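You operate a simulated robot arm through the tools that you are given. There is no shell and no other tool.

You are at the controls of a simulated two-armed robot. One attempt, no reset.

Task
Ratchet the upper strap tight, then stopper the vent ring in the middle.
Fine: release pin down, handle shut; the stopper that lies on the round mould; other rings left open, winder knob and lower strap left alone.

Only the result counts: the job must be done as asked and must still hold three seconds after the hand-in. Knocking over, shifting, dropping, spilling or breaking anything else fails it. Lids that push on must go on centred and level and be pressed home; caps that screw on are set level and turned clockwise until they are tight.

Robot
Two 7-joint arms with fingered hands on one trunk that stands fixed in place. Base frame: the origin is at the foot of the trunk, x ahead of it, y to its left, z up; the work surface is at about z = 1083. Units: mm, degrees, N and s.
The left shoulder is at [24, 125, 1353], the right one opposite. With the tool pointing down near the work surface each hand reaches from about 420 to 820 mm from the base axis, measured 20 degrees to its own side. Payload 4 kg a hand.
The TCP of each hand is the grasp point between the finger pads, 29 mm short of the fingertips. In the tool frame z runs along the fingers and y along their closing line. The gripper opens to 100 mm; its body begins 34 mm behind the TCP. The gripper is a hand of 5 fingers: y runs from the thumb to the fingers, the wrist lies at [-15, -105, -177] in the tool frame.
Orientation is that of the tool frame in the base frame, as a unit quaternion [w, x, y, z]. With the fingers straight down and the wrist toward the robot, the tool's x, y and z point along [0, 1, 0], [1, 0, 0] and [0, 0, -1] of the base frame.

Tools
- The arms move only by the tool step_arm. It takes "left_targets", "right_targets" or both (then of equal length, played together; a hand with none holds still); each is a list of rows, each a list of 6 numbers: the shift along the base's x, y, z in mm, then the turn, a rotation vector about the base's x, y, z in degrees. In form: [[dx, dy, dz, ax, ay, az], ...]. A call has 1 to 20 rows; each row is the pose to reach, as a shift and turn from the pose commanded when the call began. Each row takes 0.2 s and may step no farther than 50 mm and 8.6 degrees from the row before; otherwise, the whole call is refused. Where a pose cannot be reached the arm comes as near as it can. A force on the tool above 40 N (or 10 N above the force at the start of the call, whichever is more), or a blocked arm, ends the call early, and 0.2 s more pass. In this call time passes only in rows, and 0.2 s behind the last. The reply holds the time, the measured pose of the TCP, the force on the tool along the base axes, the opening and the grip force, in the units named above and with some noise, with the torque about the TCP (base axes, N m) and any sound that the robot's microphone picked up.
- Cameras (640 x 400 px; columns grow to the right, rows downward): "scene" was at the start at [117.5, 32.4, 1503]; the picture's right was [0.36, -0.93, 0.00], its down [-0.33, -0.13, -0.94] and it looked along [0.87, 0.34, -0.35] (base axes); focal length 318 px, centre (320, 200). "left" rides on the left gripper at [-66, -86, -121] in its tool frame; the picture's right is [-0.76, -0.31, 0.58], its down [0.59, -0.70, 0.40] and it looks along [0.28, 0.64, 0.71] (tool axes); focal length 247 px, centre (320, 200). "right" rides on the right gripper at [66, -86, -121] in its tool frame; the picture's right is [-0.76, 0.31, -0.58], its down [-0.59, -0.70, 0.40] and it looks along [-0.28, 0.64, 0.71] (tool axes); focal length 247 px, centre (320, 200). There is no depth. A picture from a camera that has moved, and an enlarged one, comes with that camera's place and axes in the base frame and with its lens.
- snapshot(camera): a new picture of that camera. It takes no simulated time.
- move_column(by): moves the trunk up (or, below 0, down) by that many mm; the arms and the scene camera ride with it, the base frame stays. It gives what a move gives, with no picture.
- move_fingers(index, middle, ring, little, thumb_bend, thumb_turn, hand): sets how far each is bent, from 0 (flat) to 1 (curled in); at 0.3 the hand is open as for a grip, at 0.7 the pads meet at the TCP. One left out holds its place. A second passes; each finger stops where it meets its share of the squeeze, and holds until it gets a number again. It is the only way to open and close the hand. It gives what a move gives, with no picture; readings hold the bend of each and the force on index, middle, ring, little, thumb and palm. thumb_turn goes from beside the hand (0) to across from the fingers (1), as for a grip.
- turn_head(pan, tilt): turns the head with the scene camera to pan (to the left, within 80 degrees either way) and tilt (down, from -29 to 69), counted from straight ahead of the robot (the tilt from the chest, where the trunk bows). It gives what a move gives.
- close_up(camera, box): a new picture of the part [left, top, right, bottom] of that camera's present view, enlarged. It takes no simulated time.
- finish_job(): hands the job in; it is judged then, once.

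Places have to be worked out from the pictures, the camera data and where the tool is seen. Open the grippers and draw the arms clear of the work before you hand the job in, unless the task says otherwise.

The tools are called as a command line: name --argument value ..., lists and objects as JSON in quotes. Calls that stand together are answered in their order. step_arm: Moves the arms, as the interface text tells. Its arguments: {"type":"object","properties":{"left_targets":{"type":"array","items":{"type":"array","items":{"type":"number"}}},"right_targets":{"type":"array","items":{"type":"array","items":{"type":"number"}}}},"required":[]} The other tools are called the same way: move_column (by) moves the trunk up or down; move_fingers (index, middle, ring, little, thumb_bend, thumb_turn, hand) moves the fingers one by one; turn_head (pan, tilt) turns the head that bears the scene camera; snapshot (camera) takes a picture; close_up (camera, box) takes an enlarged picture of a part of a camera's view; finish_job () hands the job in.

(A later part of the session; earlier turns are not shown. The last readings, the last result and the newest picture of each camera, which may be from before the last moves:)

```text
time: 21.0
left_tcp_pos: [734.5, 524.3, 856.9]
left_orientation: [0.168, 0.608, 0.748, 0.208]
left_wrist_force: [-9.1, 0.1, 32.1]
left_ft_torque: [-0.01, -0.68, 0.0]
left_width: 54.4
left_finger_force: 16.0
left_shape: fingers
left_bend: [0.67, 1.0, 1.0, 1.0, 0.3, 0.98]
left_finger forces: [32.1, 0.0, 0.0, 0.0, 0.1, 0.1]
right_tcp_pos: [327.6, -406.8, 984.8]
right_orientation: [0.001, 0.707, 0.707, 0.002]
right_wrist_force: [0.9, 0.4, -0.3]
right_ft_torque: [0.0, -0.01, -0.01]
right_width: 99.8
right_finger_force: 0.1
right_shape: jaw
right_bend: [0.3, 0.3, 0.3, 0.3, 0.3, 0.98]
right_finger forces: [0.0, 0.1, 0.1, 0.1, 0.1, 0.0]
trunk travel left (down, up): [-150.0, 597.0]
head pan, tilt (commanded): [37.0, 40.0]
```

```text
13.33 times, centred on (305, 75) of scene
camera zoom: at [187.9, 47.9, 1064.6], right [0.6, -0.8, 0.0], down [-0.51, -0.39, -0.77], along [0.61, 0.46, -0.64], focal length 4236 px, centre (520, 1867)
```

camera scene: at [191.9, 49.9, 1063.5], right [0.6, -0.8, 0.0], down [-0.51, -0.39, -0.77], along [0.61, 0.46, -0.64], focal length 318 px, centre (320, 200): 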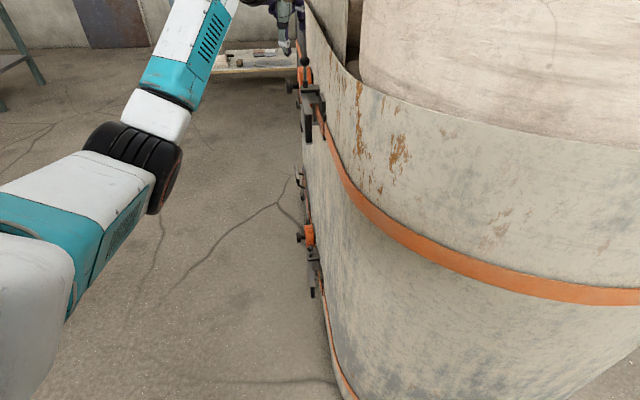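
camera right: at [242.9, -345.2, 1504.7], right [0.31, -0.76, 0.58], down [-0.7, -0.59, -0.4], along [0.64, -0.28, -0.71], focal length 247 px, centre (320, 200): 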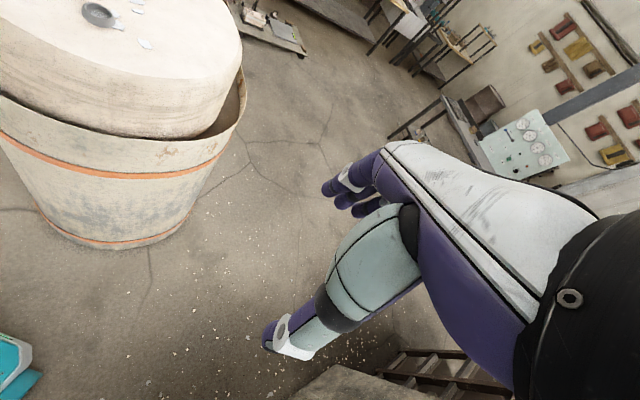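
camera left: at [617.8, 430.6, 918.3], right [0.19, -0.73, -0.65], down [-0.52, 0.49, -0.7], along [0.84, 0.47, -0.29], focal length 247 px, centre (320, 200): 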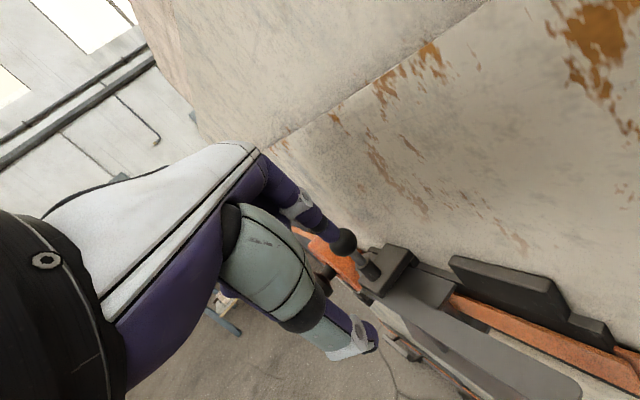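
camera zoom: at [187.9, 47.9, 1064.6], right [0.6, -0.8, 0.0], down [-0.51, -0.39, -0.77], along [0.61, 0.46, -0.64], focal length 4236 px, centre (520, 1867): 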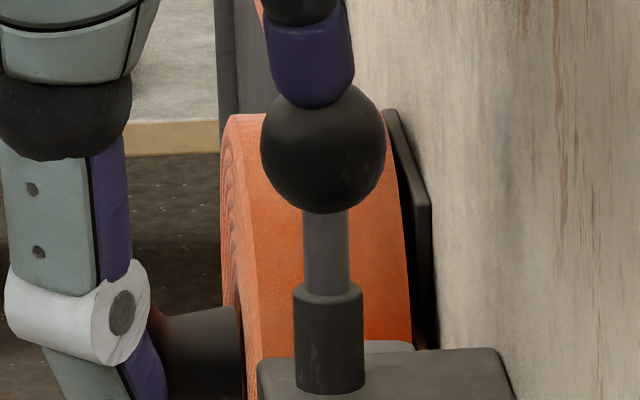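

The pin doesn't move any further at 32 N: it is seated. I lift the finger off and check that it stays down.

step_arm --left_targets '[[0, 0, 8, 0, 0, 0], [0, 0, 20, 0, 0, 0], [0, 0, 35, 0, 0, 0], [0, 0, 55, 0, 0, 0], [-10, 10, 75, 0, 0, 0]]'

close_up --camera "scene" --box '[285, 60, 325, 90]'

snapshot --camera "left"

```text
time: 22.2
left_tcp_pos: [729.9, 533.1, 922.0]
left_orientation: [0.161, 0.609, 0.75, 0.201]
left_wrist_force: [0.1, -0.1, -0.5]
left_ft_torque: [-0.01, 0.01, 0.04]
left_width: 50.8
left_finger_force: 0.1
left_shape: fingers
left_bend: [0.7, 1.0, 1.0, 1.0, 0.3, 0.98]
left_finger forces: [0.1, 0.0, 0.1, 0.1, 0.0, 0.0]
right_tcp_pos: [329.9, -406.5, 984.2]
right_orientation: [-0.001, 0.707, 0.707, -0.001]
right_wrist_force: [0.0, 0.1, 0.1]
right_ft_torque: [0.0, 0.01, -0.01]
right_width: 99.8
right_finger_force: 0.0
right_shape: jaw
right_bend: [0.3, 0.3, 0.3, 0.3, 0.3, 0.98]
right_finger forces: [0.0, 0.1, 0.1, 0.0, 0.1, 0.0]
trunk travel left (down, up): [-150.0, 597.0]
head pan, tilt (commanded): [37.0, 40.0]
```

```text
13.33 times, centred on (305, 75) of scene
camera zoom: at [191.5, 49.8, 1063.6], right [0.6, -0.8, 0.0], down [-0.51, -0.39, -0.77], along [0.61, 0.46, -0.64], focal length 4236 px, centre (520, 1867)
```

zoom: 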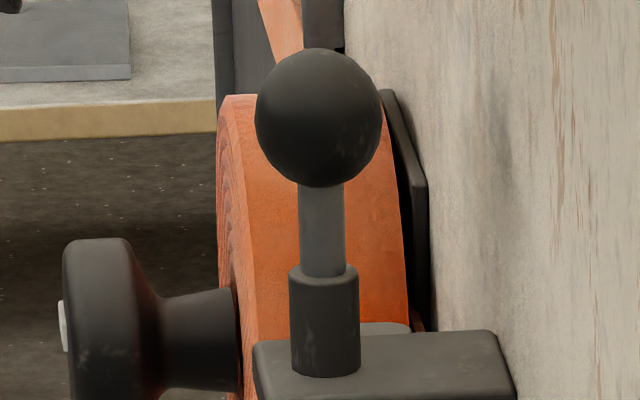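

```text
taken
camera left: at [613.0, 440.9, 983.8], right [0.18, -0.74, -0.65], down [-0.52, 0.49, -0.7], along [0.83, 0.47, -0.3], focal length 247 px, centre (320, 200)
```

left: 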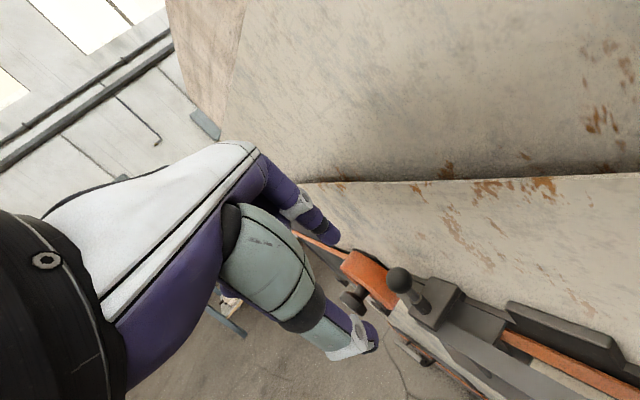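

The pin stays down. Next comes the handle: I back the hand straight out from the wrapper, then roll it 90° to a "handshake" pose pointing at the crossbar (tool z along -n, closing line along the strap).

step_arm --left_targets '[[-37, 20, 0, 0, 0, 0], [-74, 40, 0, 0, 0, 0], [-110, 60, 0, 0, 0, 0]]'

step_arm --left_targets '[[-3, -6, -18, -7.95, -1.91, 0.21], [-5, -11, -36, -15.9, -3.82, 0.42], [-8, -17, -54, -23.9, -5.73, 0.63], [-10, -22, -72, -31.8, -7.64, 0.84], [-13, -28, -90, -39.8, -9.55, 1.05], [-15, -33, -108, -47.7, -11.45, 1.25], [-18, -39, -126, -55.7, -13.4, 1.46], [-20, -44, -144, -63.6, -15.3, 1.67], [-23, -50, -162, -71.6, -17.2, 1.88], [-25, -55, -178, -79.5, -19.1, 2.1], [-27, -60, -192, -87.5, -21.0, 2.3]]'

move_fingers --hand "left" --index 0.5 --middle 0.5 --ring 1.0 --little 1.0 --thumb_bend 0.3 --thumb_turn 1.0

snapshot --camera "left"

snapshot --camera "scene"

```text
time: 23.0
left_tcp_pos: [617.5, 594.6, 919.3]
left_orientation: [0.163, 0.609, 0.75, 0.2]
left_wrist_force: [-0.1, -0.5, -0.1]
left_ft_torque: [-0.02, 0.01, 0.02]
left_width: 51.1
left_finger_force: 0.1
left_shape: fingers
left_bend: [0.7, 1.0, 1.0, 1.0, 0.3, 0.98]
left_finger forces: [0.1, 0.0, 0.0, 0.0, 0.1, 0.1]
right_tcp_pos: [330.7, -406.7, 984.6]
right_orientation: [-0.001, 0.707, 0.707, -0.001]
right_wrist_force: [-0.2, -0.2, -0.5]
right_ft_torque: [-0.02, -0.02, 0.01]
right_width: 100.0
right_finger_force: 0.0
right_shape: jaw
right_bend: [0.3, 0.3, 0.3, 0.3, 0.3, 0.98]
right_finger forces: [0.0, 0.0, 0.0, 0.0, 0.0, 0.0]
trunk travel left (down, up): [-150.0, 597.0]
head pan, tilt (commanded): [37.0, 40.0]
```

```text
time: 25.4
left_tcp_pos: [592.8, 533.1, 728.5]
left_orientation: [0.653, 0.27, 0.653, -0.272]
left_wrist_force: [-1.0, 0.5, -0.5]
left_ft_torque: [0.0, -0.01, -0.02]
left_width: 50.6
left_finger_force: 0.1
left_shape: fingers
left_bend: [0.7, 1.0, 1.0, 1.0, 0.3, 0.98]
left_finger forces: [0.0, 0.1, 0.1, 0.0, 0.1, 0.0]
right_tcp_pos: [329.5, -405.7, 984.4]
right_orientation: [-0.001, 0.708, 0.706, 0.0]
right_wrist_force: [-0.2, 0.3, 0.1]
right_ft_torque: [0.04, -0.01, -0.01]
right_width: 99.8
right_finger_force: 0.1
right_shape: jaw
right_bend: [0.3, 0.3, 0.3, 0.3, 0.3, 0.98]
right_finger forces: [0.0, 0.0, 0.0, 0.2, 0.1, 0.0]
trunk travel left (down, up): [-150.0, 597.0]
head pan, tilt (commanded): [37.0, 40.0]
```

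```text
time: 26.4
left_tcp_pos: [593.9, 533.5, 727.8]
left_orientation: [0.653, 0.272, 0.653, -0.27]
left_wrist_force: [1.4, 0.8, -0.7]
left_ft_torque: [-0.02, 0.01, 0.0]
left_width: 74.8
left_finger_force: 0.0
left_shape: fingers
left_bend: [0.5, 0.5, 1.0, 1.0, 0.3, 0.97]
left_finger forces: [0.0, 0.0, 0.0, 0.0, 0.1, 0.0]
right_tcp_pos: [330.1, -405.9, 984.7]
right_orientation: [0.0, 0.708, 0.707, 0.0]
right_wrist_force: [0.3, -1.0, -0.4]
right_ft_torque: [0.04, 0.02, 0.01]
right_width: 99.8
right_finger_force: 0.2
right_shape: jaw
right_bend: [0.3, 0.3, 0.3, 0.3, 0.3, 0.98]
right_finger forces: [0.1, 0.1, 0.1, 0.1, 0.0, 0.1]
trunk travel left (down, up): [-150.0, 597.0]
head pan, tilt (commanded): [37.0, 40.0]
```

```text
taken
camera left: at [449.2, 557.7, 794.5], right [0.19, -0.63, 0.76], down [-0.22, -0.78, -0.59], along [0.96, -0.05, -0.28], focal length 247 px, centre (320, 200)
```

left: 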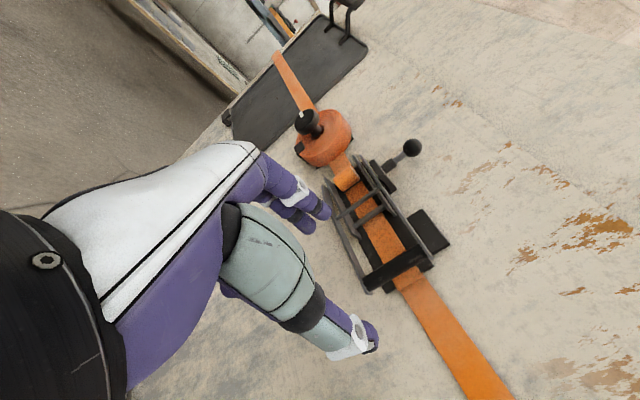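

```text
taken
camera scene: at [191.6, 49.9, 1063.6], right [0.6, -0.8, 0.0], down [-0.51, -0.39, -0.77], along [0.61, 0.46, -0.64], focal length 318 px, centre (320, 200)
```

scene: 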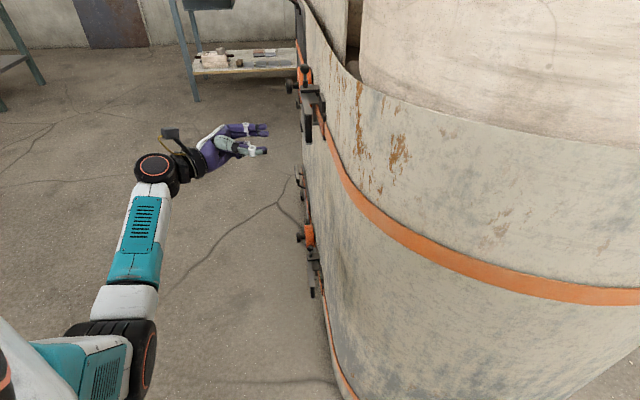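

The hand is in position, pointing at the ratchet. I enlarge the view to refine the position of the crossbar and window.

close_up --camera "left" --box '[290, 100, 482, 310]'

close_up --camera "left" --box '[320, 200, 448, 300]'

```text
1.90 times, centred on (386, 205) of left
camera zoom: at [449.2, 557.7, 794.5], right [0.19, -0.63, 0.76], down [-0.22, -0.78, -0.59], along [0.96, -0.05, -0.28], focal length 470 px, centre (194, 190)
```

zoom: 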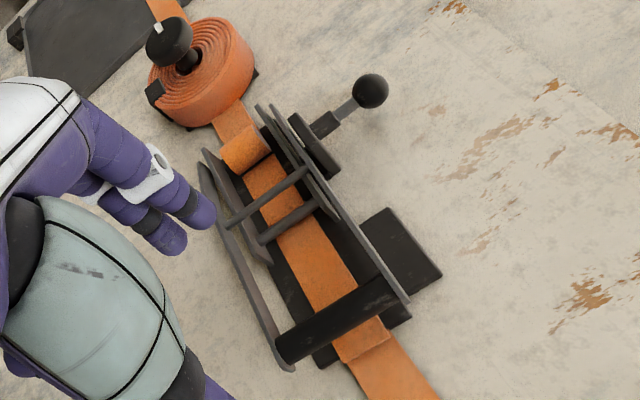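

```text
4.00 times, centred on (384, 250) of left
camera zoom: at [449.2, 557.7, 794.5], right [0.19, -0.63, 0.76], down [-0.22, -0.78, -0.59], along [0.96, -0.05, -0.28], focal length 988 px, centre (64, 0)
```

zoom: 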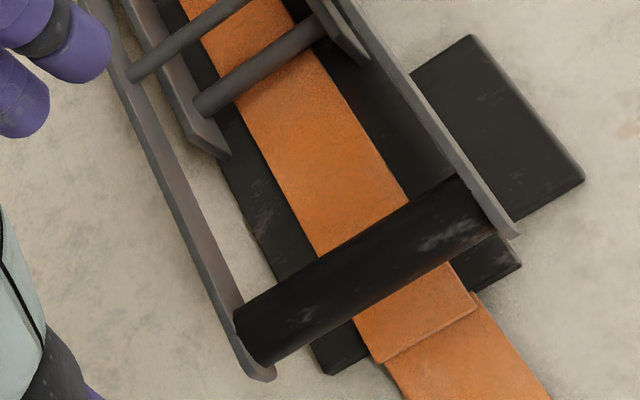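

The crossbar is centred at about t=797.5, z=735, and about 16 mm thick, with roughly 30 mm of free window beside it. I narrow the fingers a bit (0.56), raise by 10 mm and advance 85 mm toward the wrapper.

move_fingers --hand "left" --index 0.56 --middle 0.56

step_arm --left_targets '[[15, -14, 10, 0, 0, 0], [31, -29, 10, 0, 0, 0], [46, -44, 10, 0, 0, 0], [61, -59, 10, 0, 0, 0]]'

snapshot --camera "left"

close_up --camera "scene" --box '[230, 50, 350, 170]'

```text
time: 27.4
left_tcp_pos: [592.7, 534.2, 729.2]
left_orientation: [0.653, 0.272, 0.653, -0.271]
left_wrist_force: [0.3, 0.3, 0.0]
left_ft_torque: [0.01, 0.0, -0.03]
left_width: 67.7
left_finger_force: 0.0
left_shape: fingers
left_bend: [0.56, 0.56, 1.0, 1.0, 0.3, 0.97]
left_finger forces: [0.1, 0.0, 0.0, 0.1, 0.0, 0.0]
right_tcp_pos: [328.9, -406.5, 984.0]
right_orientation: [-0.001, 0.707, 0.707, 0.0]
right_wrist_force: [0.0, -0.8, -0.7]
right_ft_torque: [-0.03, -0.05, -0.01]
right_width: 99.9
right_finger_force: 0.1
right_shape: jaw
right_bend: [0.3, 0.3, 0.3, 0.3, 0.3, 0.98]
right_finger forces: [0.0, 0.1, 0.0, 0.1, 0.0, 0.1]
trunk travel left (down, up): [-150.0, 597.0]
head pan, tilt (commanded): [37.0, 40.0]
```

```text
time: 28.4
left_tcp_pos: [651.7, 475.3, 739.6]
left_orientation: [0.653, 0.272, 0.653, -0.271]
left_wrist_force: [-0.2, -0.9, -0.3]
left_ft_torque: [0.0, 0.0, 0.01]
left_width: 67.7
left_finger_force: 0.0
left_shape: fingers
left_bend: [0.56, 0.56, 1.0, 1.0, 0.3, 0.98]
left_finger forces: [0.0, 0.0, 0.1, 0.0, 0.0, 0.0]
right_tcp_pos: [330.4, -405.6, 984.4]
right_orientation: [-0.001, 0.707, 0.707, 0.0]
right_wrist_force: [0.2, -0.5, 0.1]
right_ft_torque: [-0.02, -0.01, 0.0]
right_width: 99.7
right_finger_force: 0.0
right_shape: jaw
right_bend: [0.3, 0.3, 0.3, 0.3, 0.3, 0.98]
right_finger forces: [0.0, 0.0, 0.0, 0.0, 0.0, 0.0]
trunk travel left (down, up): [-150.0, 597.0]
head pan, tilt (commanded): [37.0, 40.0]
```

```text
taken
camera left: at [507.9, 498.4, 805.0], right [0.19, -0.63, 0.76], down [-0.22, -0.78, -0.59], along [0.96, -0.05, -0.28], focal length 247 px, centre (320, 200)
```

left: 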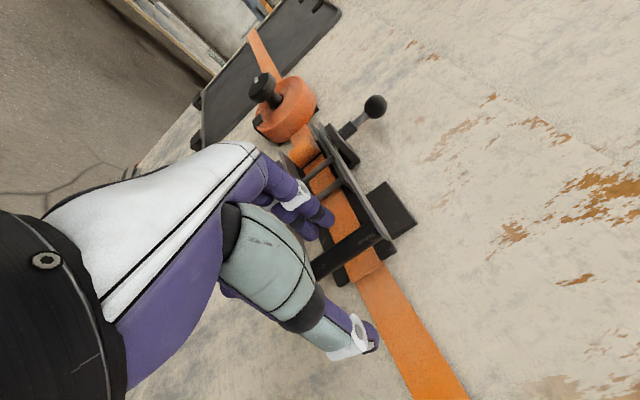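

```text
3.33 times, centred on (290, 110) of scene
camera zoom: at [191.6, 49.8, 1063.6], right [0.6, -0.8, 0.0], down [-0.51, -0.39, -0.77], along [0.61, 0.46, -0.64], focal length 1059 px, centre (420, 500)
```

zoom: 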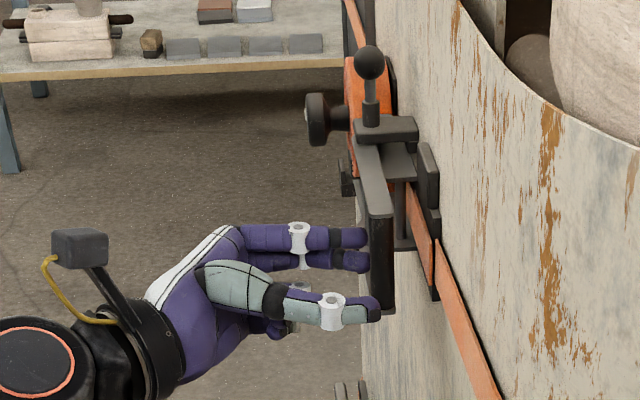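

I enlarge the wrist view to check that the fingers will enter the window between the top and bottom plates.

close_up --camera "left" --box '[280, 170, 408, 290]'

close_up --camera "scene" --box '[280, 90, 328, 150]'

```text
3.33 times, centred on (344, 230) of left
camera zoom: at [507.9, 498.4, 805.0], right [0.19, -0.63, 0.76], down [-0.22, -0.78, -0.59], along [0.96, -0.05, -0.28], focal length 823 px, centre (240, 100)
```

zoom: 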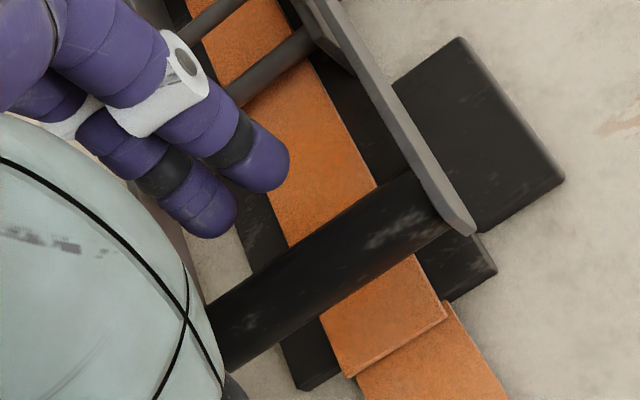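

```text
6.67 times, centred on (304, 120) of scene
camera zoom: at [191.6, 49.8, 1063.6], right [0.6, -0.8, 0.0], down [-0.51, -0.39, -0.77], along [0.61, 0.46, -0.64], focal length 2118 px, centre (427, 733)
```

zoom: 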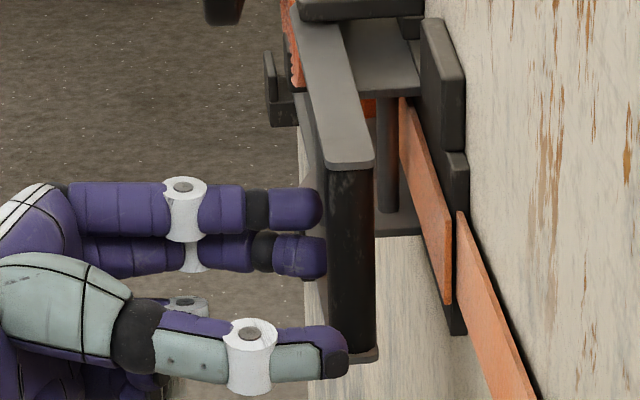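

The fingers will pass between the plates (inner gap z ≈ 705–770; fingers 716–756). I open them slightly to 0.5 for more room around the crossbar, then advance another 35 mm.

move_fingers --hand "left" --index 0.5 --middle 0.5

step_arm --left_targets '[[6, -6, -1, 0, 0, 0], [12, -12, -1, 0, 0, 0], [18, -18, -1, 0, 0, 0], [25, -25, -1, 0, 0, 0]]'

snapshot --camera "left"

close_up --camera "left" --box '[280, 170, 408, 290]'

close_up --camera "scene" --box '[280, 90, 328, 150]'

```text
time: 29.4
left_tcp_pos: [651.3, 474.2, 739.7]
left_orientation: [0.654, 0.272, 0.652, -0.27]
left_wrist_force: [0.7, -0.1, 0.1]
left_ft_torque: [0.0, -0.01, -0.01]
left_width: 74.4
left_finger_force: 0.2
left_shape: fingers
left_bend: [0.5, 0.5, 1.0, 1.0, 0.3, 0.98]
left_finger forces: [0.1, 0.0, 0.0, 0.0, 0.0, 0.0]
right_tcp_pos: [329.1, -405.7, 984.3]
right_orientation: [0.0, 0.707, 0.707, 0.0]
right_wrist_force: [0.8, -0.3, -0.7]
right_ft_torque: [0.04, 0.02, 0.03]
right_width: 99.6
right_finger_force: 0.0
right_shape: jaw
right_bend: [0.3, 0.3, 0.3, 0.3, 0.3, 0.98]
right_finger forces: [0.1, 0.0, 0.0, 0.0, 0.0, 0.0]
trunk travel left (down, up): [-150.0, 597.0]
head pan, tilt (commanded): [37.0, 40.0]
```

```text
time: 30.4
left_tcp_pos: [674.4, 448.8, 738.9]
left_orientation: [0.654, 0.272, 0.652, -0.271]
left_wrist_force: [-0.3, 0.4, 0.7]
left_ft_torque: [0.01, 0.01, 0.01]
left_width: 75.0
left_finger_force: 0.1
left_shape: fingers
left_bend: [0.5, 0.5, 1.0, 1.0, 0.3, 0.98]
left_finger forces: [0.0, 0.7, 0.1, 0.1, 0.0, 0.1]
right_tcp_pos: [330.0, -407.5, 984.0]
right_orientation: [-0.001, 0.707, 0.707, 0.0]
right_wrist_force: [-0.4, 0.2, 0.0]
right_ft_torque: [-0.01, 0.0, -0.02]
right_width: 99.9
right_finger_force: 0.1
right_shape: jaw
right_bend: [0.3, 0.3, 0.3, 0.3, 0.3, 0.98]
right_finger forces: [0.1, 0.0, 0.0, 0.0, 0.0, 0.0]
trunk travel left (down, up): [-150.0, 597.0]
head pan, tilt (commanded): [37.0, 40.0]
```

```text
taken
camera left: at [531.1, 472.4, 805.0], right [0.19, -0.63, 0.76], down [-0.22, -0.78, -0.59], along [0.96, -0.05, -0.28], focal length 247 px, centre (320, 200)
```

left: 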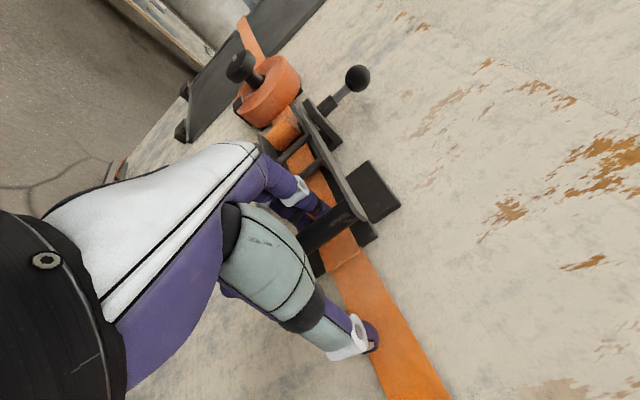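

```text
3.33 times, centred on (344, 230) of left
camera zoom: at [531.1, 472.4, 805.0], right [0.19, -0.63, 0.76], down [-0.22, -0.78, -0.59], along [0.96, -0.05, -0.28], focal length 823 px, centre (240, 100)
```

zoom: 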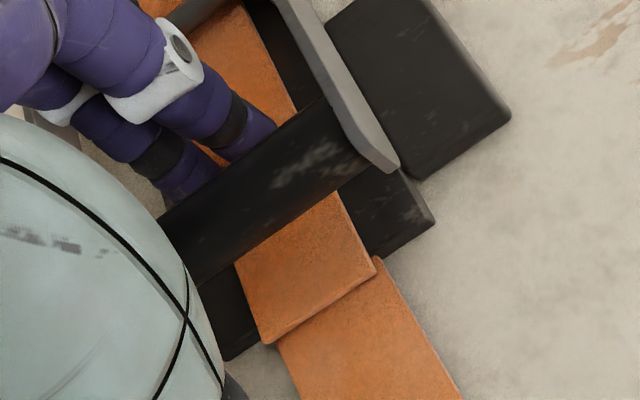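

```text
6.67 times, centred on (304, 120) of scene
camera zoom: at [191.4, 49.9, 1063.6], right [0.6, -0.8, 0.0], down [-0.51, -0.39, -0.77], along [0.61, 0.46, -0.64], focal length 2118 px, centre (427, 733)
```

zoom: 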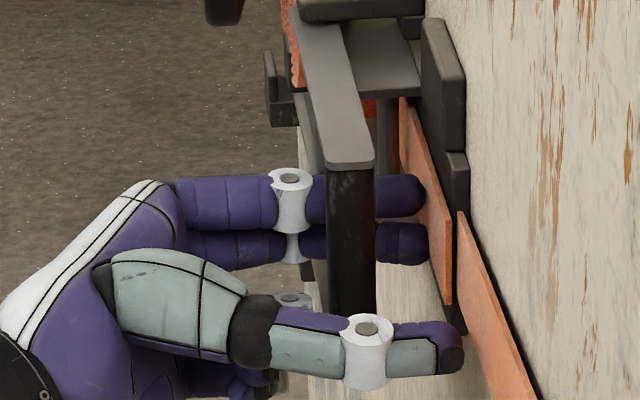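

The index and middle fingers are in the window behind the crossbar, just about touching the strap. I back off 2 mm and close thumb and fingers onto the crossbar.

step_arm --left_targets '[[-2, 2, 0, 0, 0, 0]]'

move_fingers --hand "left" --index 0.8 --middle 0.8 --thumb_bend 0.8

close_up --camera "left" --box '[280, 170, 408, 290]'

close_up --camera "scene" --box '[260, 60, 340, 160]'

```text
time: 30.8
left_tcp_pos: [673.4, 450.6, 739.0]
left_orientation: [0.653, 0.271, 0.653, -0.27]
left_wrist_force: [-0.3, 0.5, -0.4]
left_ft_torque: [0.0, 0.01, 0.01]
left_width: 74.9
left_finger_force: 0.1
left_shape: fingers
left_bend: [0.5, 0.5, 1.0, 1.0, 0.3, 0.98]
left_finger forces: [0.1, 0.1, 0.0, 0.0, 0.0, 0.0]
right_tcp_pos: [329.8, -406.4, 984.8]
right_orientation: [-0.001, 0.707, 0.708, 0.0]
right_wrist_force: [0.3, -0.3, 0.2]
right_ft_torque: [0.0, 0.0, 0.03]
right_width: 99.4
right_finger_force: 0.0
right_shape: jaw
right_bend: [0.3, 0.3, 0.3, 0.3, 0.3, 0.98]
right_finger forces: [0.1, 0.0, 0.0, 0.0, 0.0, 0.0]
trunk travel left (down, up): [-150.0, 597.0]
head pan, tilt (commanded): [37.0, 40.0]
```

```text
time: 31.8
left_tcp_pos: [674.4, 451.7, 739.4]
left_orientation: [0.653, 0.27, 0.654, -0.27]
left_wrist_force: [12.7, 10.4, 1.6]
left_ft_torque: [0.01, -0.06, 0.06]
left_width: 0.0
left_finger_force: 8.2
left_shape: fingers
left_bend: [0.79, 0.78, 1.0, 1.0, 0.74, 1.0]
left_finger forces: [6.1, 9.8, 0.0, 0.0, 0.0, 0.0]
right_tcp_pos: [330.4, -406.1, 985.3]
right_orientation: [-0.001, 0.707, 0.707, 0.0]
right_wrist_force: [0.3, 0.5, 0.6]
right_ft_torque: [0.0, -0.04, 0.03]
right_width: 99.9
right_finger_force: 0.1
right_shape: jaw
right_bend: [0.3, 0.3, 0.3, 0.3, 0.3, 0.98]
right_finger forces: [0.0, 0.1, 0.0, 0.0, 0.0, 0.0]
trunk travel left (down, up): [-150.0, 597.0]
head pan, tilt (commanded): [37.0, 40.0]
```

```text
3.33 times, centred on (344, 230) of left
camera zoom: at [530.1, 475.9, 804.0], right [0.19, -0.63, 0.76], down [-0.22, -0.78, -0.59], along [0.96, -0.05, -0.28], focal length 823 px, centre (240, 100)
```

zoom: 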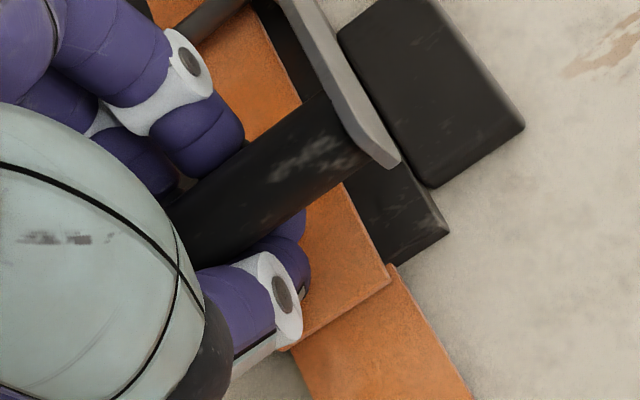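

```text
4.00 times, centred on (300, 110) of scene
camera zoom: at [192.5, 50.6, 1063.4], right [0.6, -0.8, 0.0], down [-0.51, -0.39, -0.77], along [0.61, 0.46, -0.64], focal length 1271 px, centre (400, 560)
```

zoom: 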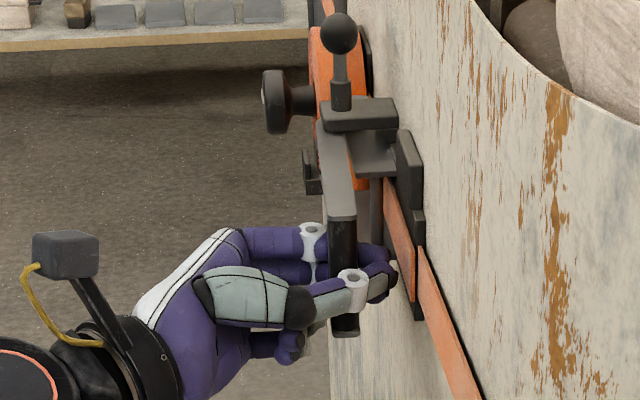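

The fingers have wrapped right behind the crossbar, which is a good hook. I pull it gently outward along the arc for about 15° and see how the handle answers.

step_arm --left_targets '[[-2, 7, 0, 0, 0, 0], [-6.5, 12, 0, 0, 0, 0], [-10, 17, 0, 0, 0, 0], [-13.6, 22.7, 0, 0, 0, 0], [-17, 28, 0, 0, 0, 0], [-20.1, 34.1, 0, 0, 0, 0]]'

snapshot --camera "left"

close_up --camera "scene" --box '[260, 60, 340, 160]'

```text
time: 33.2
left_tcp_pos: [655.2, 486.9, 738.2]
left_orientation: [0.654, 0.271, 0.653, -0.27]
left_wrist_force: [16.6, 5.8, 3.0]
left_ft_torque: [0.01, -0.1, -0.05]
left_width: 0.0
left_finger_force: 8.2
left_shape: fingers
left_bend: [0.79, 0.78, 1.0, 1.0, 0.74, 1.0]
left_finger forces: [7.1, 9.2, 0.0, 0.0, 0.1, 0.0]
right_tcp_pos: [330.4, -405.2, 984.9]
right_orientation: [0.0, 0.708, 0.707, 0.0]
right_wrist_force: [-0.5, 0.5, -0.4]
right_ft_torque: [0.0, -0.02, 0.01]
right_width: 99.9
right_finger_force: 0.0
right_shape: jaw
right_bend: [0.3, 0.3, 0.3, 0.3, 0.3, 0.98]
right_finger forces: [0.1, 0.0, 0.0, 0.1, 0.0, 0.0]
trunk travel left (down, up): [-150.0, 597.0]
head pan, tilt (commanded): [37.0, 40.0]
```

```text
taken
camera left: at [511.2, 509.9, 803.6], right [0.19, -0.63, 0.76], down [-0.22, -0.78, -0.59], along [0.96, -0.05, -0.28], focal length 247 px, centre (320, 200)
```

left: 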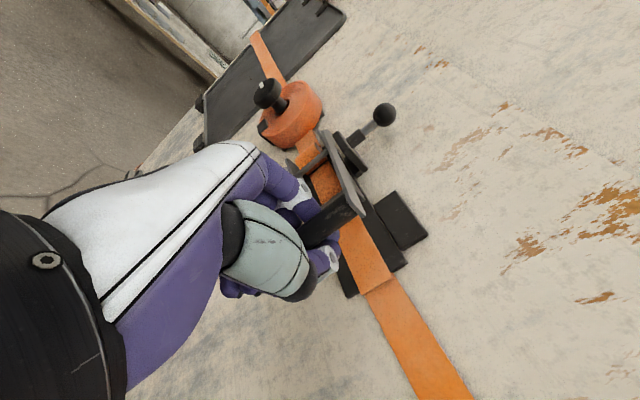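

```text
4.00 times, centred on (300, 110) of scene
camera zoom: at [192.7, 50.1, 1063.4], right [0.6, -0.8, 0.0], down [-0.51, -0.39, -0.77], along [0.61, 0.46, -0.64], focal length 1271 px, centre (400, 560)
```

zoom: 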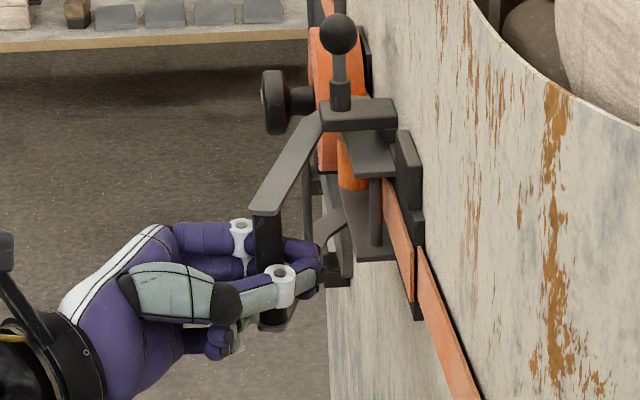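

The handle swings freely with the hand. I continue along the arc to about 45°, yawing the hand slightly, and watch for clicks.

step_arm --left_targets '[[-5.6, 11.5, 0, 0, 0, 2.5], [-10.1, 23.4, 0, 0, 0, 5], [-13.6, 35.5, 0, 0, 0, 7.5], [-15.9, 48, 0, 0, 0, 10], [-17.2, 60.6, 0, 0, 0, 12.5], [-17.2, 73.3, 0, 0, 0, 15]]'

snapshot --camera "left"

close_up --camera "scene" --box '[220, 50, 340, 160]'

```text
time: 34.4
left_tcp_pos: [640.2, 536.0, 738.6]
left_orientation: [0.676, 0.207, 0.677, -0.205]
left_wrist_force: [41.8, -3.4, 2.9]
left_ft_torque: [0.05, -0.07, -0.61]
left_width: 0.0
left_finger_force: 19.7
left_shape: fingers
left_bend: [0.78, 0.62, 1.0, 1.0, 0.78, 1.0]
left_finger forces: [14.7, 19.1, 2.4, 0.0, 3.2, 0.0]
right_tcp_pos: [332.6, -406.1, 982.5]
right_orientation: [-0.002, 0.706, 0.708, -0.002]
right_wrist_force: [0.6, 0.3, -0.5]
right_ft_torque: [-0.01, 0.01, 0.0]
right_width: 99.6
right_finger_force: 0.0
right_shape: jaw
right_bend: [0.3, 0.3, 0.3, 0.3, 0.3, 0.98]
right_finger forces: [0.1, 0.0, 0.0, 0.0, 0.0, 0.2]
trunk travel left (down, up): [-150.0, 597.0]
head pan, tilt (commanded): [37.0, 40.0]
stopped in row 5 (left hand): the force on the tool passed its limit at 43 N (the readings are from after the stop); the commanded pose is now the measured one
```

```text
taken
camera left: at [493.6, 531.8, 803.7], right [0.31, -0.58, 0.76], down [-0.06, -0.81, -0.59], along [0.95, 0.14, -0.29], focal length 247 px, centre (320, 200)
```

left: 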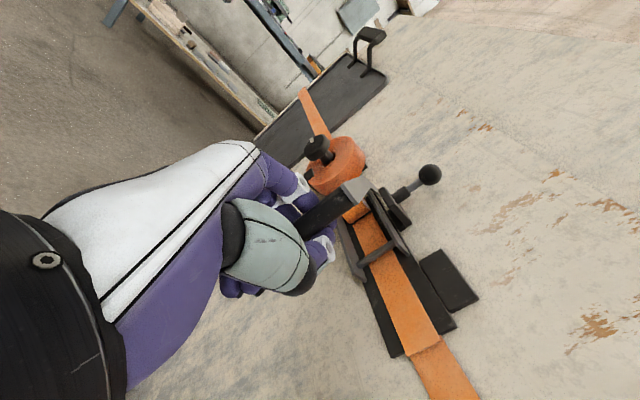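

```text
3.64 times, centred on (280, 105) of scene
camera zoom: at [195.0, 49.4, 1062.9], right [0.6, -0.8, 0.0], down [-0.52, -0.39, -0.76], along [0.61, 0.46, -0.64], focal length 1155 px, centre (466, 546)
```

zoom: 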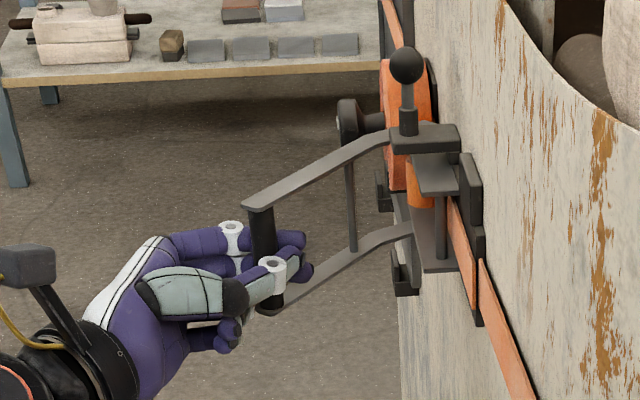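

The 42 N along +x shows my arc was too wide: the fit now gives a pivot at about (778, 523) and a radius of about 124 mm. I move on along the corrected arc, which should release that force.

step_arm --left_targets '[[4, 1.2, 0, 0, 0, 0.5], [7.3, 2.4, 0, 0, 0, 1], [8.5, 12.7, 0, 0, 0, 4], [10.6, 22.9, 0, 0, 0, 7], [13.7, 32.9, 0, 0, 0, 10], [17.6, 42.5, 0, 0, 0, 13]]'

snapshot --camera "left"

close_up --camera "scene" --box '[220, 50, 340, 160]'

```text
time: 35.8
left_tcp_pos: [654.3, 582.8, 737.0]
left_orientation: [0.695, 0.127, 0.696, -0.126]
left_wrist_force: [7.8, -4.7, -0.3]
left_ft_torque: [0.0, -0.06, -0.09]
left_width: 0.0
left_finger_force: 3.8
left_shape: fingers
left_bend: [0.78, 0.76, 1.0, 1.0, 0.77, 1.0]
left_finger forces: [2.4, 4.8, 0.0, 0.0, 0.0, 0.0]
right_tcp_pos: [330.0, -405.4, 984.4]
right_orientation: [0.0, 0.706, 0.708, -0.001]
right_wrist_force: [0.5, -0.1, 0.6]
right_ft_torque: [-0.02, 0.0, 0.0]
right_width: 99.8
right_finger_force: 0.0
right_shape: jaw
right_bend: [0.3, 0.3, 0.3, 0.3, 0.3, 0.98]
right_finger forces: [0.0, 0.1, 0.0, 0.1, 0.0, 0.1]
trunk travel left (down, up): [-150.0, 597.0]
head pan, tilt (commanded): [37.0, 40.0]
```

```text
taken
camera left: at [512.4, 543.6, 803.9], right [0.43, -0.49, 0.76], down [0.13, -0.8, -0.59], along [0.89, 0.35, -0.28], focal length 247 px, centre (320, 200)
```

left: 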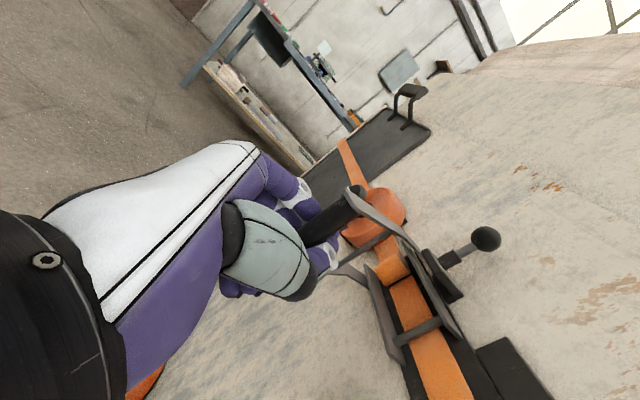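

```text
3.64 times, centred on (280, 105) of scene
camera zoom: at [192.1, 49.4, 1063.5], right [0.6, -0.8, 0.0], down [-0.51, -0.39, -0.77], along [0.61, 0.46, -0.64], focal length 1155 px, centre (466, 546)
```

zoom: 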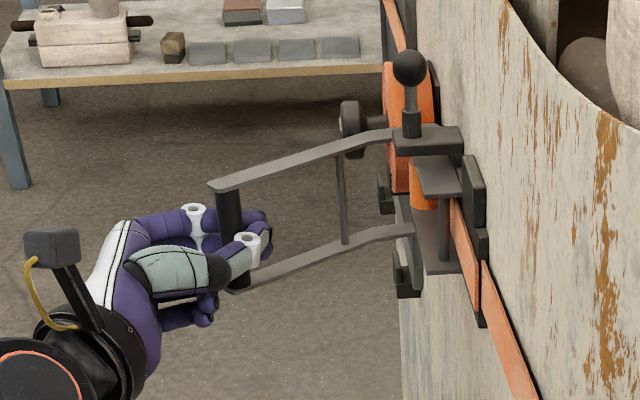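

The handle is about 70° open with low force. Now I swing it back toward shut along the corrected arc, listening for clicks and watching the resistance.

step_arm --left_targets '[[-4.7, -11.8, 0, 0, 0, -2], [-8.2, -24, 0, 0, 0, -4], [-10.3, -36.6, 0, 0, 0, -6], [-11.1, -49.2, 0, 0, 0, -8], [-10.5, -62, 0, 0, 0, -10], [-8.5, -74.6, 0, 0, 0, -12], [-5.3, -87, 0, 0, 0, -14], [-0.6, -99, 0, 0, 0, -16], [5.2, -110.4, 0, 0, 0, -18]]'

close_up --camera "scene" --box '[240, 50, 340, 160]'

snapshot --camera "left"

```text
time: 37.8
left_tcp_pos: [658.0, 472.1, 739.2]
left_orientation: [0.667, 0.234, 0.667, -0.234]
left_wrist_force: [8.5, 7.1, -1.1]
left_ft_torque: [-0.02, -0.02, 0.11]
left_width: 0.0
left_finger_force: 5.2
left_shape: fingers
left_bend: [0.78, 0.77, 1.0, 1.0, 0.75, 1.0]
left_finger forces: [4.4, 5.8, 0.0, 0.0, 0.0, 0.1]
right_tcp_pos: [330.3, -404.0, 985.1]
right_orientation: [0.0, 0.707, 0.708, -0.001]
right_wrist_force: [0.0, 0.3, -0.8]
right_ft_torque: [-0.03, 0.01, 0.0]
right_width: 99.7
right_finger_force: 0.2
right_shape: jaw
right_bend: [0.3, 0.3, 0.3, 0.3, 0.3, 0.98]
right_finger forces: [0.0, 0.0, 0.0, 0.0, 0.0, 0.0]
trunk travel left (down, up): [-150.0, 597.0]
head pan, tilt (commanded): [37.0, 40.0]
```

```text
3.64 times, centred on (290, 105) of scene
camera zoom: at [192.2, 50.4, 1063.4], right [0.6, -0.8, 0.0], down [-0.51, -0.39, -0.77], along [0.61, 0.46, -0.64], focal length 1155 px, centre (429, 546)
```

zoom: 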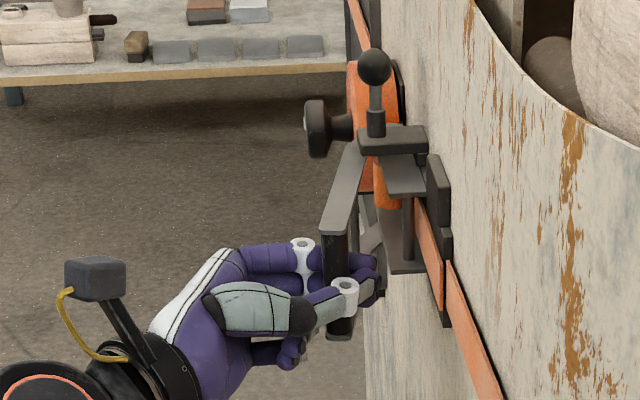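

```text
taken
camera left: at [513.3, 479.8, 804.6], right [0.26, -0.6, 0.76], down [-0.13, -0.8, -0.59], along [0.96, 0.06, -0.28], focal length 247 px, centre (320, 200)
```

left: 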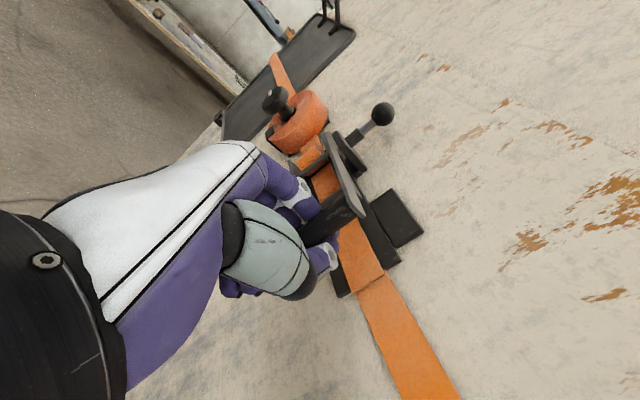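

No click and hardly any resistance so far. I complete the stroke to shut and look at the tension indicator and spool.

step_arm --left_targets '[[4, -6, 0, 0, 0, -1], [8, -12, 0, 0, 0, -2], [12, -17, 0, 0, 0, -3], [15, -21, 0, 0, 0, -4]]'

close_up --camera "scene" --box '[260, 50, 340, 150]'

close_up --camera "left" --box '[230, 50, 430, 290]'

```text
time: 38.8
left_tcp_pos: [673.3, 450.2, 739.5]
left_orientation: [0.659, 0.257, 0.659, -0.257]
left_wrist_force: [-1.1, 2.1, 0.0]
left_ft_torque: [0.03, 0.04, 0.05]
left_width: 0.0
left_finger_force: 3.6
left_shape: fingers
left_bend: [0.78, 0.77, 1.0, 1.0, 0.76, 1.0]
left_finger forces: [0.4, 2.1, 3.4, 0.1, 0.0, 0.1]
right_tcp_pos: [330.4, -405.1, 984.7]
right_orientation: [0.0, 0.706, 0.708, -0.001]
right_wrist_force: [-0.2, -0.4, 1.6]
right_ft_torque: [-0.04, 0.02, 0.02]
right_width: 99.7
right_finger_force: 0.0
right_shape: jaw
right_bend: [0.3, 0.3, 0.3, 0.3, 0.3, 0.98]
right_finger forces: [0.0, 0.1, 0.0, 0.1, 0.0, 0.0]
trunk travel left (down, up): [-150.0, 597.0]
head pan, tilt (commanded): [37.0, 40.0]
```

```text
4.00 times, centred on (300, 100) of scene
camera zoom: at [191.5, 49.9, 1063.6], right [0.6, -0.8, 0.0], down [-0.51, -0.39, -0.77], along [0.61, 0.46, -0.64], focal length 1271 px, centre (400, 600)
```

zoom: 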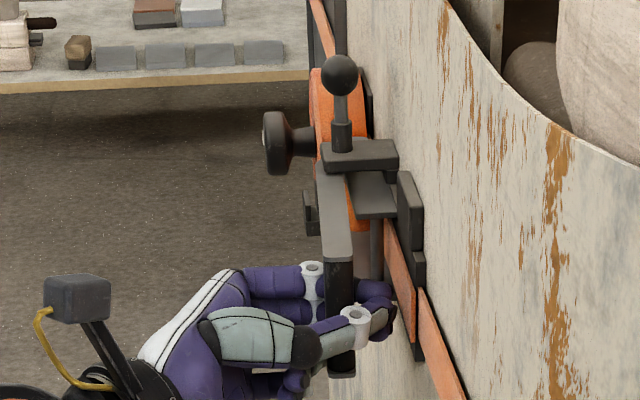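

```text
1.67 times, centred on (330, 170) of left
camera zoom: at [529.0, 468.0, 805.6], right [0.22, -0.62, 0.76], down [-0.18, -0.79, -0.59], along [0.96, -0.01, -0.28], focal length 412 px, centre (303, 250)
```

zoom: 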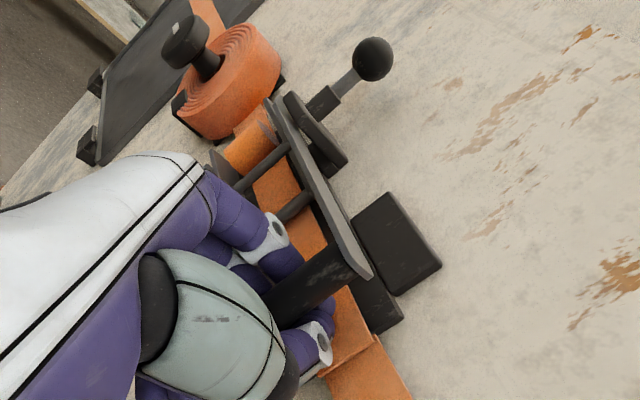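

Still no click, so I want to double-check how far the pin is down, measuring the upper and lower pins from the same camera position.

close_up --camera "scene" --box '[290, 60, 322, 80]'

close_up --camera "scene" --box '[294, 240, 326, 260]'

close_up --camera "left" --box '[310, 60, 370, 130]'

```text
16.00 times, centred on (306, 70) of scene
camera zoom: at [191.5, 49.9, 1063.6], right [0.6, -0.8, 0.0], down [-0.51, -0.39, -0.77], along [0.61, 0.46, -0.64], focal length 5083 px, centre (544, 2280)
```

zoom: 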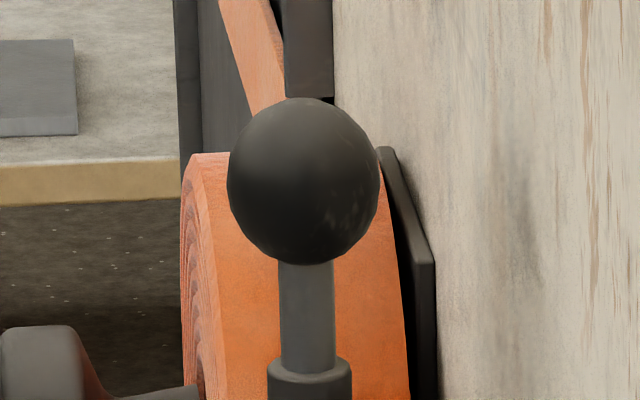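

```text
16.00 times, centred on (310, 250) of scene
camera zoom: at [191.5, 49.9, 1063.6], right [0.6, -0.8, 0.0], down [-0.51, -0.39, -0.77], along [0.61, 0.46, -0.64], focal length 5083 px, centre (480, -600)
```

zoom: 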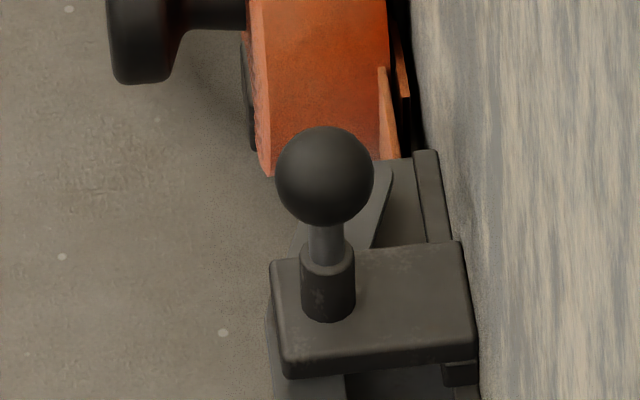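

```text
5.71 times, centred on (340, 95) of left
camera zoom: at [529.0, 468.0, 805.6], right [0.22, -0.62, 0.76], down [-0.18, -0.79, -0.59], along [0.96, -0.01, -0.28], focal length 1411 px, centre (206, 800)
```

zoom: 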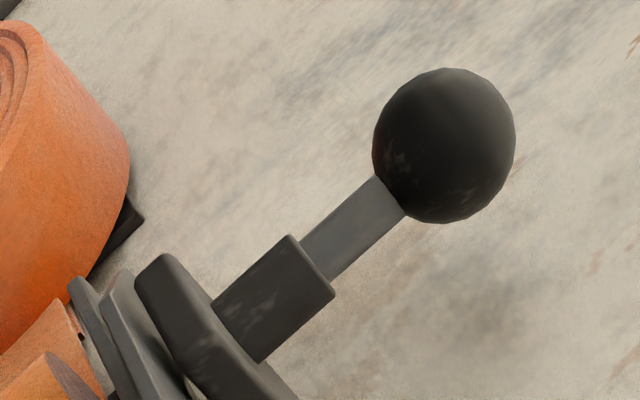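

Both pins measure the same stem height (about 2.5 ball radii), so the release pin is properly down. The stroke was simply too short, then; I open the handle wider along the refined arc, to nearly 90°.

step_arm --left_targets '[[-8, 8.8, 0, 0, 0, 2.2], [-14.9, 18.3, 0, 0, 0, 4.4], [-20.9, 28.3, 0, 0, 0, 6.6], [-25.8, 38.8, 0, 0, 0, 8.8], [-29.6, 49.7, 0, 0, 0, 11], [-32.4, 60.9, 0, 0, 0, 13.2], [-34, 72.1, 0, 0, 0, 15.4], [-34.3, 83.5, 0, 0, 0, 17.6], [-33.6, 94.9, 0, 0, 0, 19.8], [-31.7, 106.1, 0, 0, 0, 22], [-28.7, 116.9, 0, 0, 0, 24.2], [-24.6, 127.5, 0, 0, 0, 26.4], [-19.3, 137.6, 0, 0, 0, 28.6], [-13.2, 147.1, 0, 0, 0, 30.8], [-6, 155.9, 0, 0, 0, 33], [2.1, 164, 0, 0, 0, 35.2]]'

snapshot --camera "left"

close_up --camera "scene" --box '[220, 30, 340, 160]'

```text
time: 42.2
left_tcp_pos: [675.6, 618.4, 740.1]
left_orientation: [0.706, 0.044, 0.705, -0.043]
left_wrist_force: [-9.6, 4.1, 0.9]
left_ft_torque: [0.25, 0.27, -0.02]
left_width: 0.1
left_finger_force: 7.3
left_shape: fingers
left_bend: [0.78, 0.78, 1.0, 1.0, 0.74, 1.0]
left_finger forces: [0.0, 0.1, 10.9, 0.1, 2.8, 0.1]
right_tcp_pos: [330.0, -404.8, 984.0]
right_orientation: [0.0, 0.706, 0.708, 0.0]
right_wrist_force: [0.3, 0.4, -0.9]
right_ft_torque: [0.0, 0.0, -0.02]
right_width: 99.9
right_finger_force: 0.0
right_shape: jaw
right_bend: [0.3, 0.3, 0.3, 0.3, 0.3, 0.98]
right_finger forces: [0.0, 0.0, 0.0, 0.0, 0.0, 0.0]
trunk travel left (down, up): [-150.0, 597.0]
head pan, tilt (commanded): [37.0, 40.0]
```

```text
taken
camera left: at [546.3, 546.6, 805.3], right [0.53, -0.38, 0.76], down [0.31, -0.75, -0.59], along [0.79, 0.55, -0.28], focal length 247 px, centre (320, 200)
```

left: 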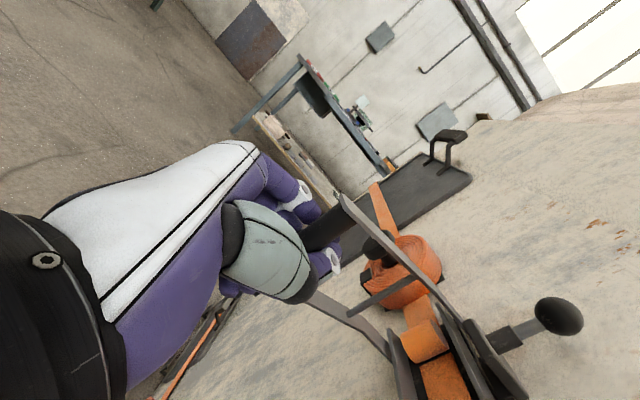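

```text
3.08 times, centred on (280, 95) of scene
camera zoom: at [190.4, 50.0, 1063.7], right [0.6, -0.8, 0.0], down [-0.51, -0.39, -0.77], along [0.61, 0.46, -0.64], focal length 978 px, centre (443, 523)
```

zoom: 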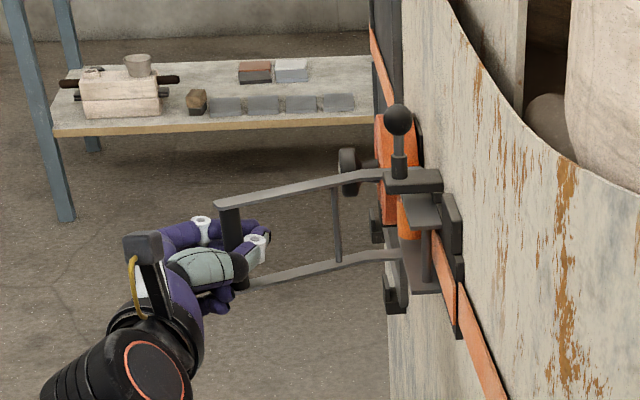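

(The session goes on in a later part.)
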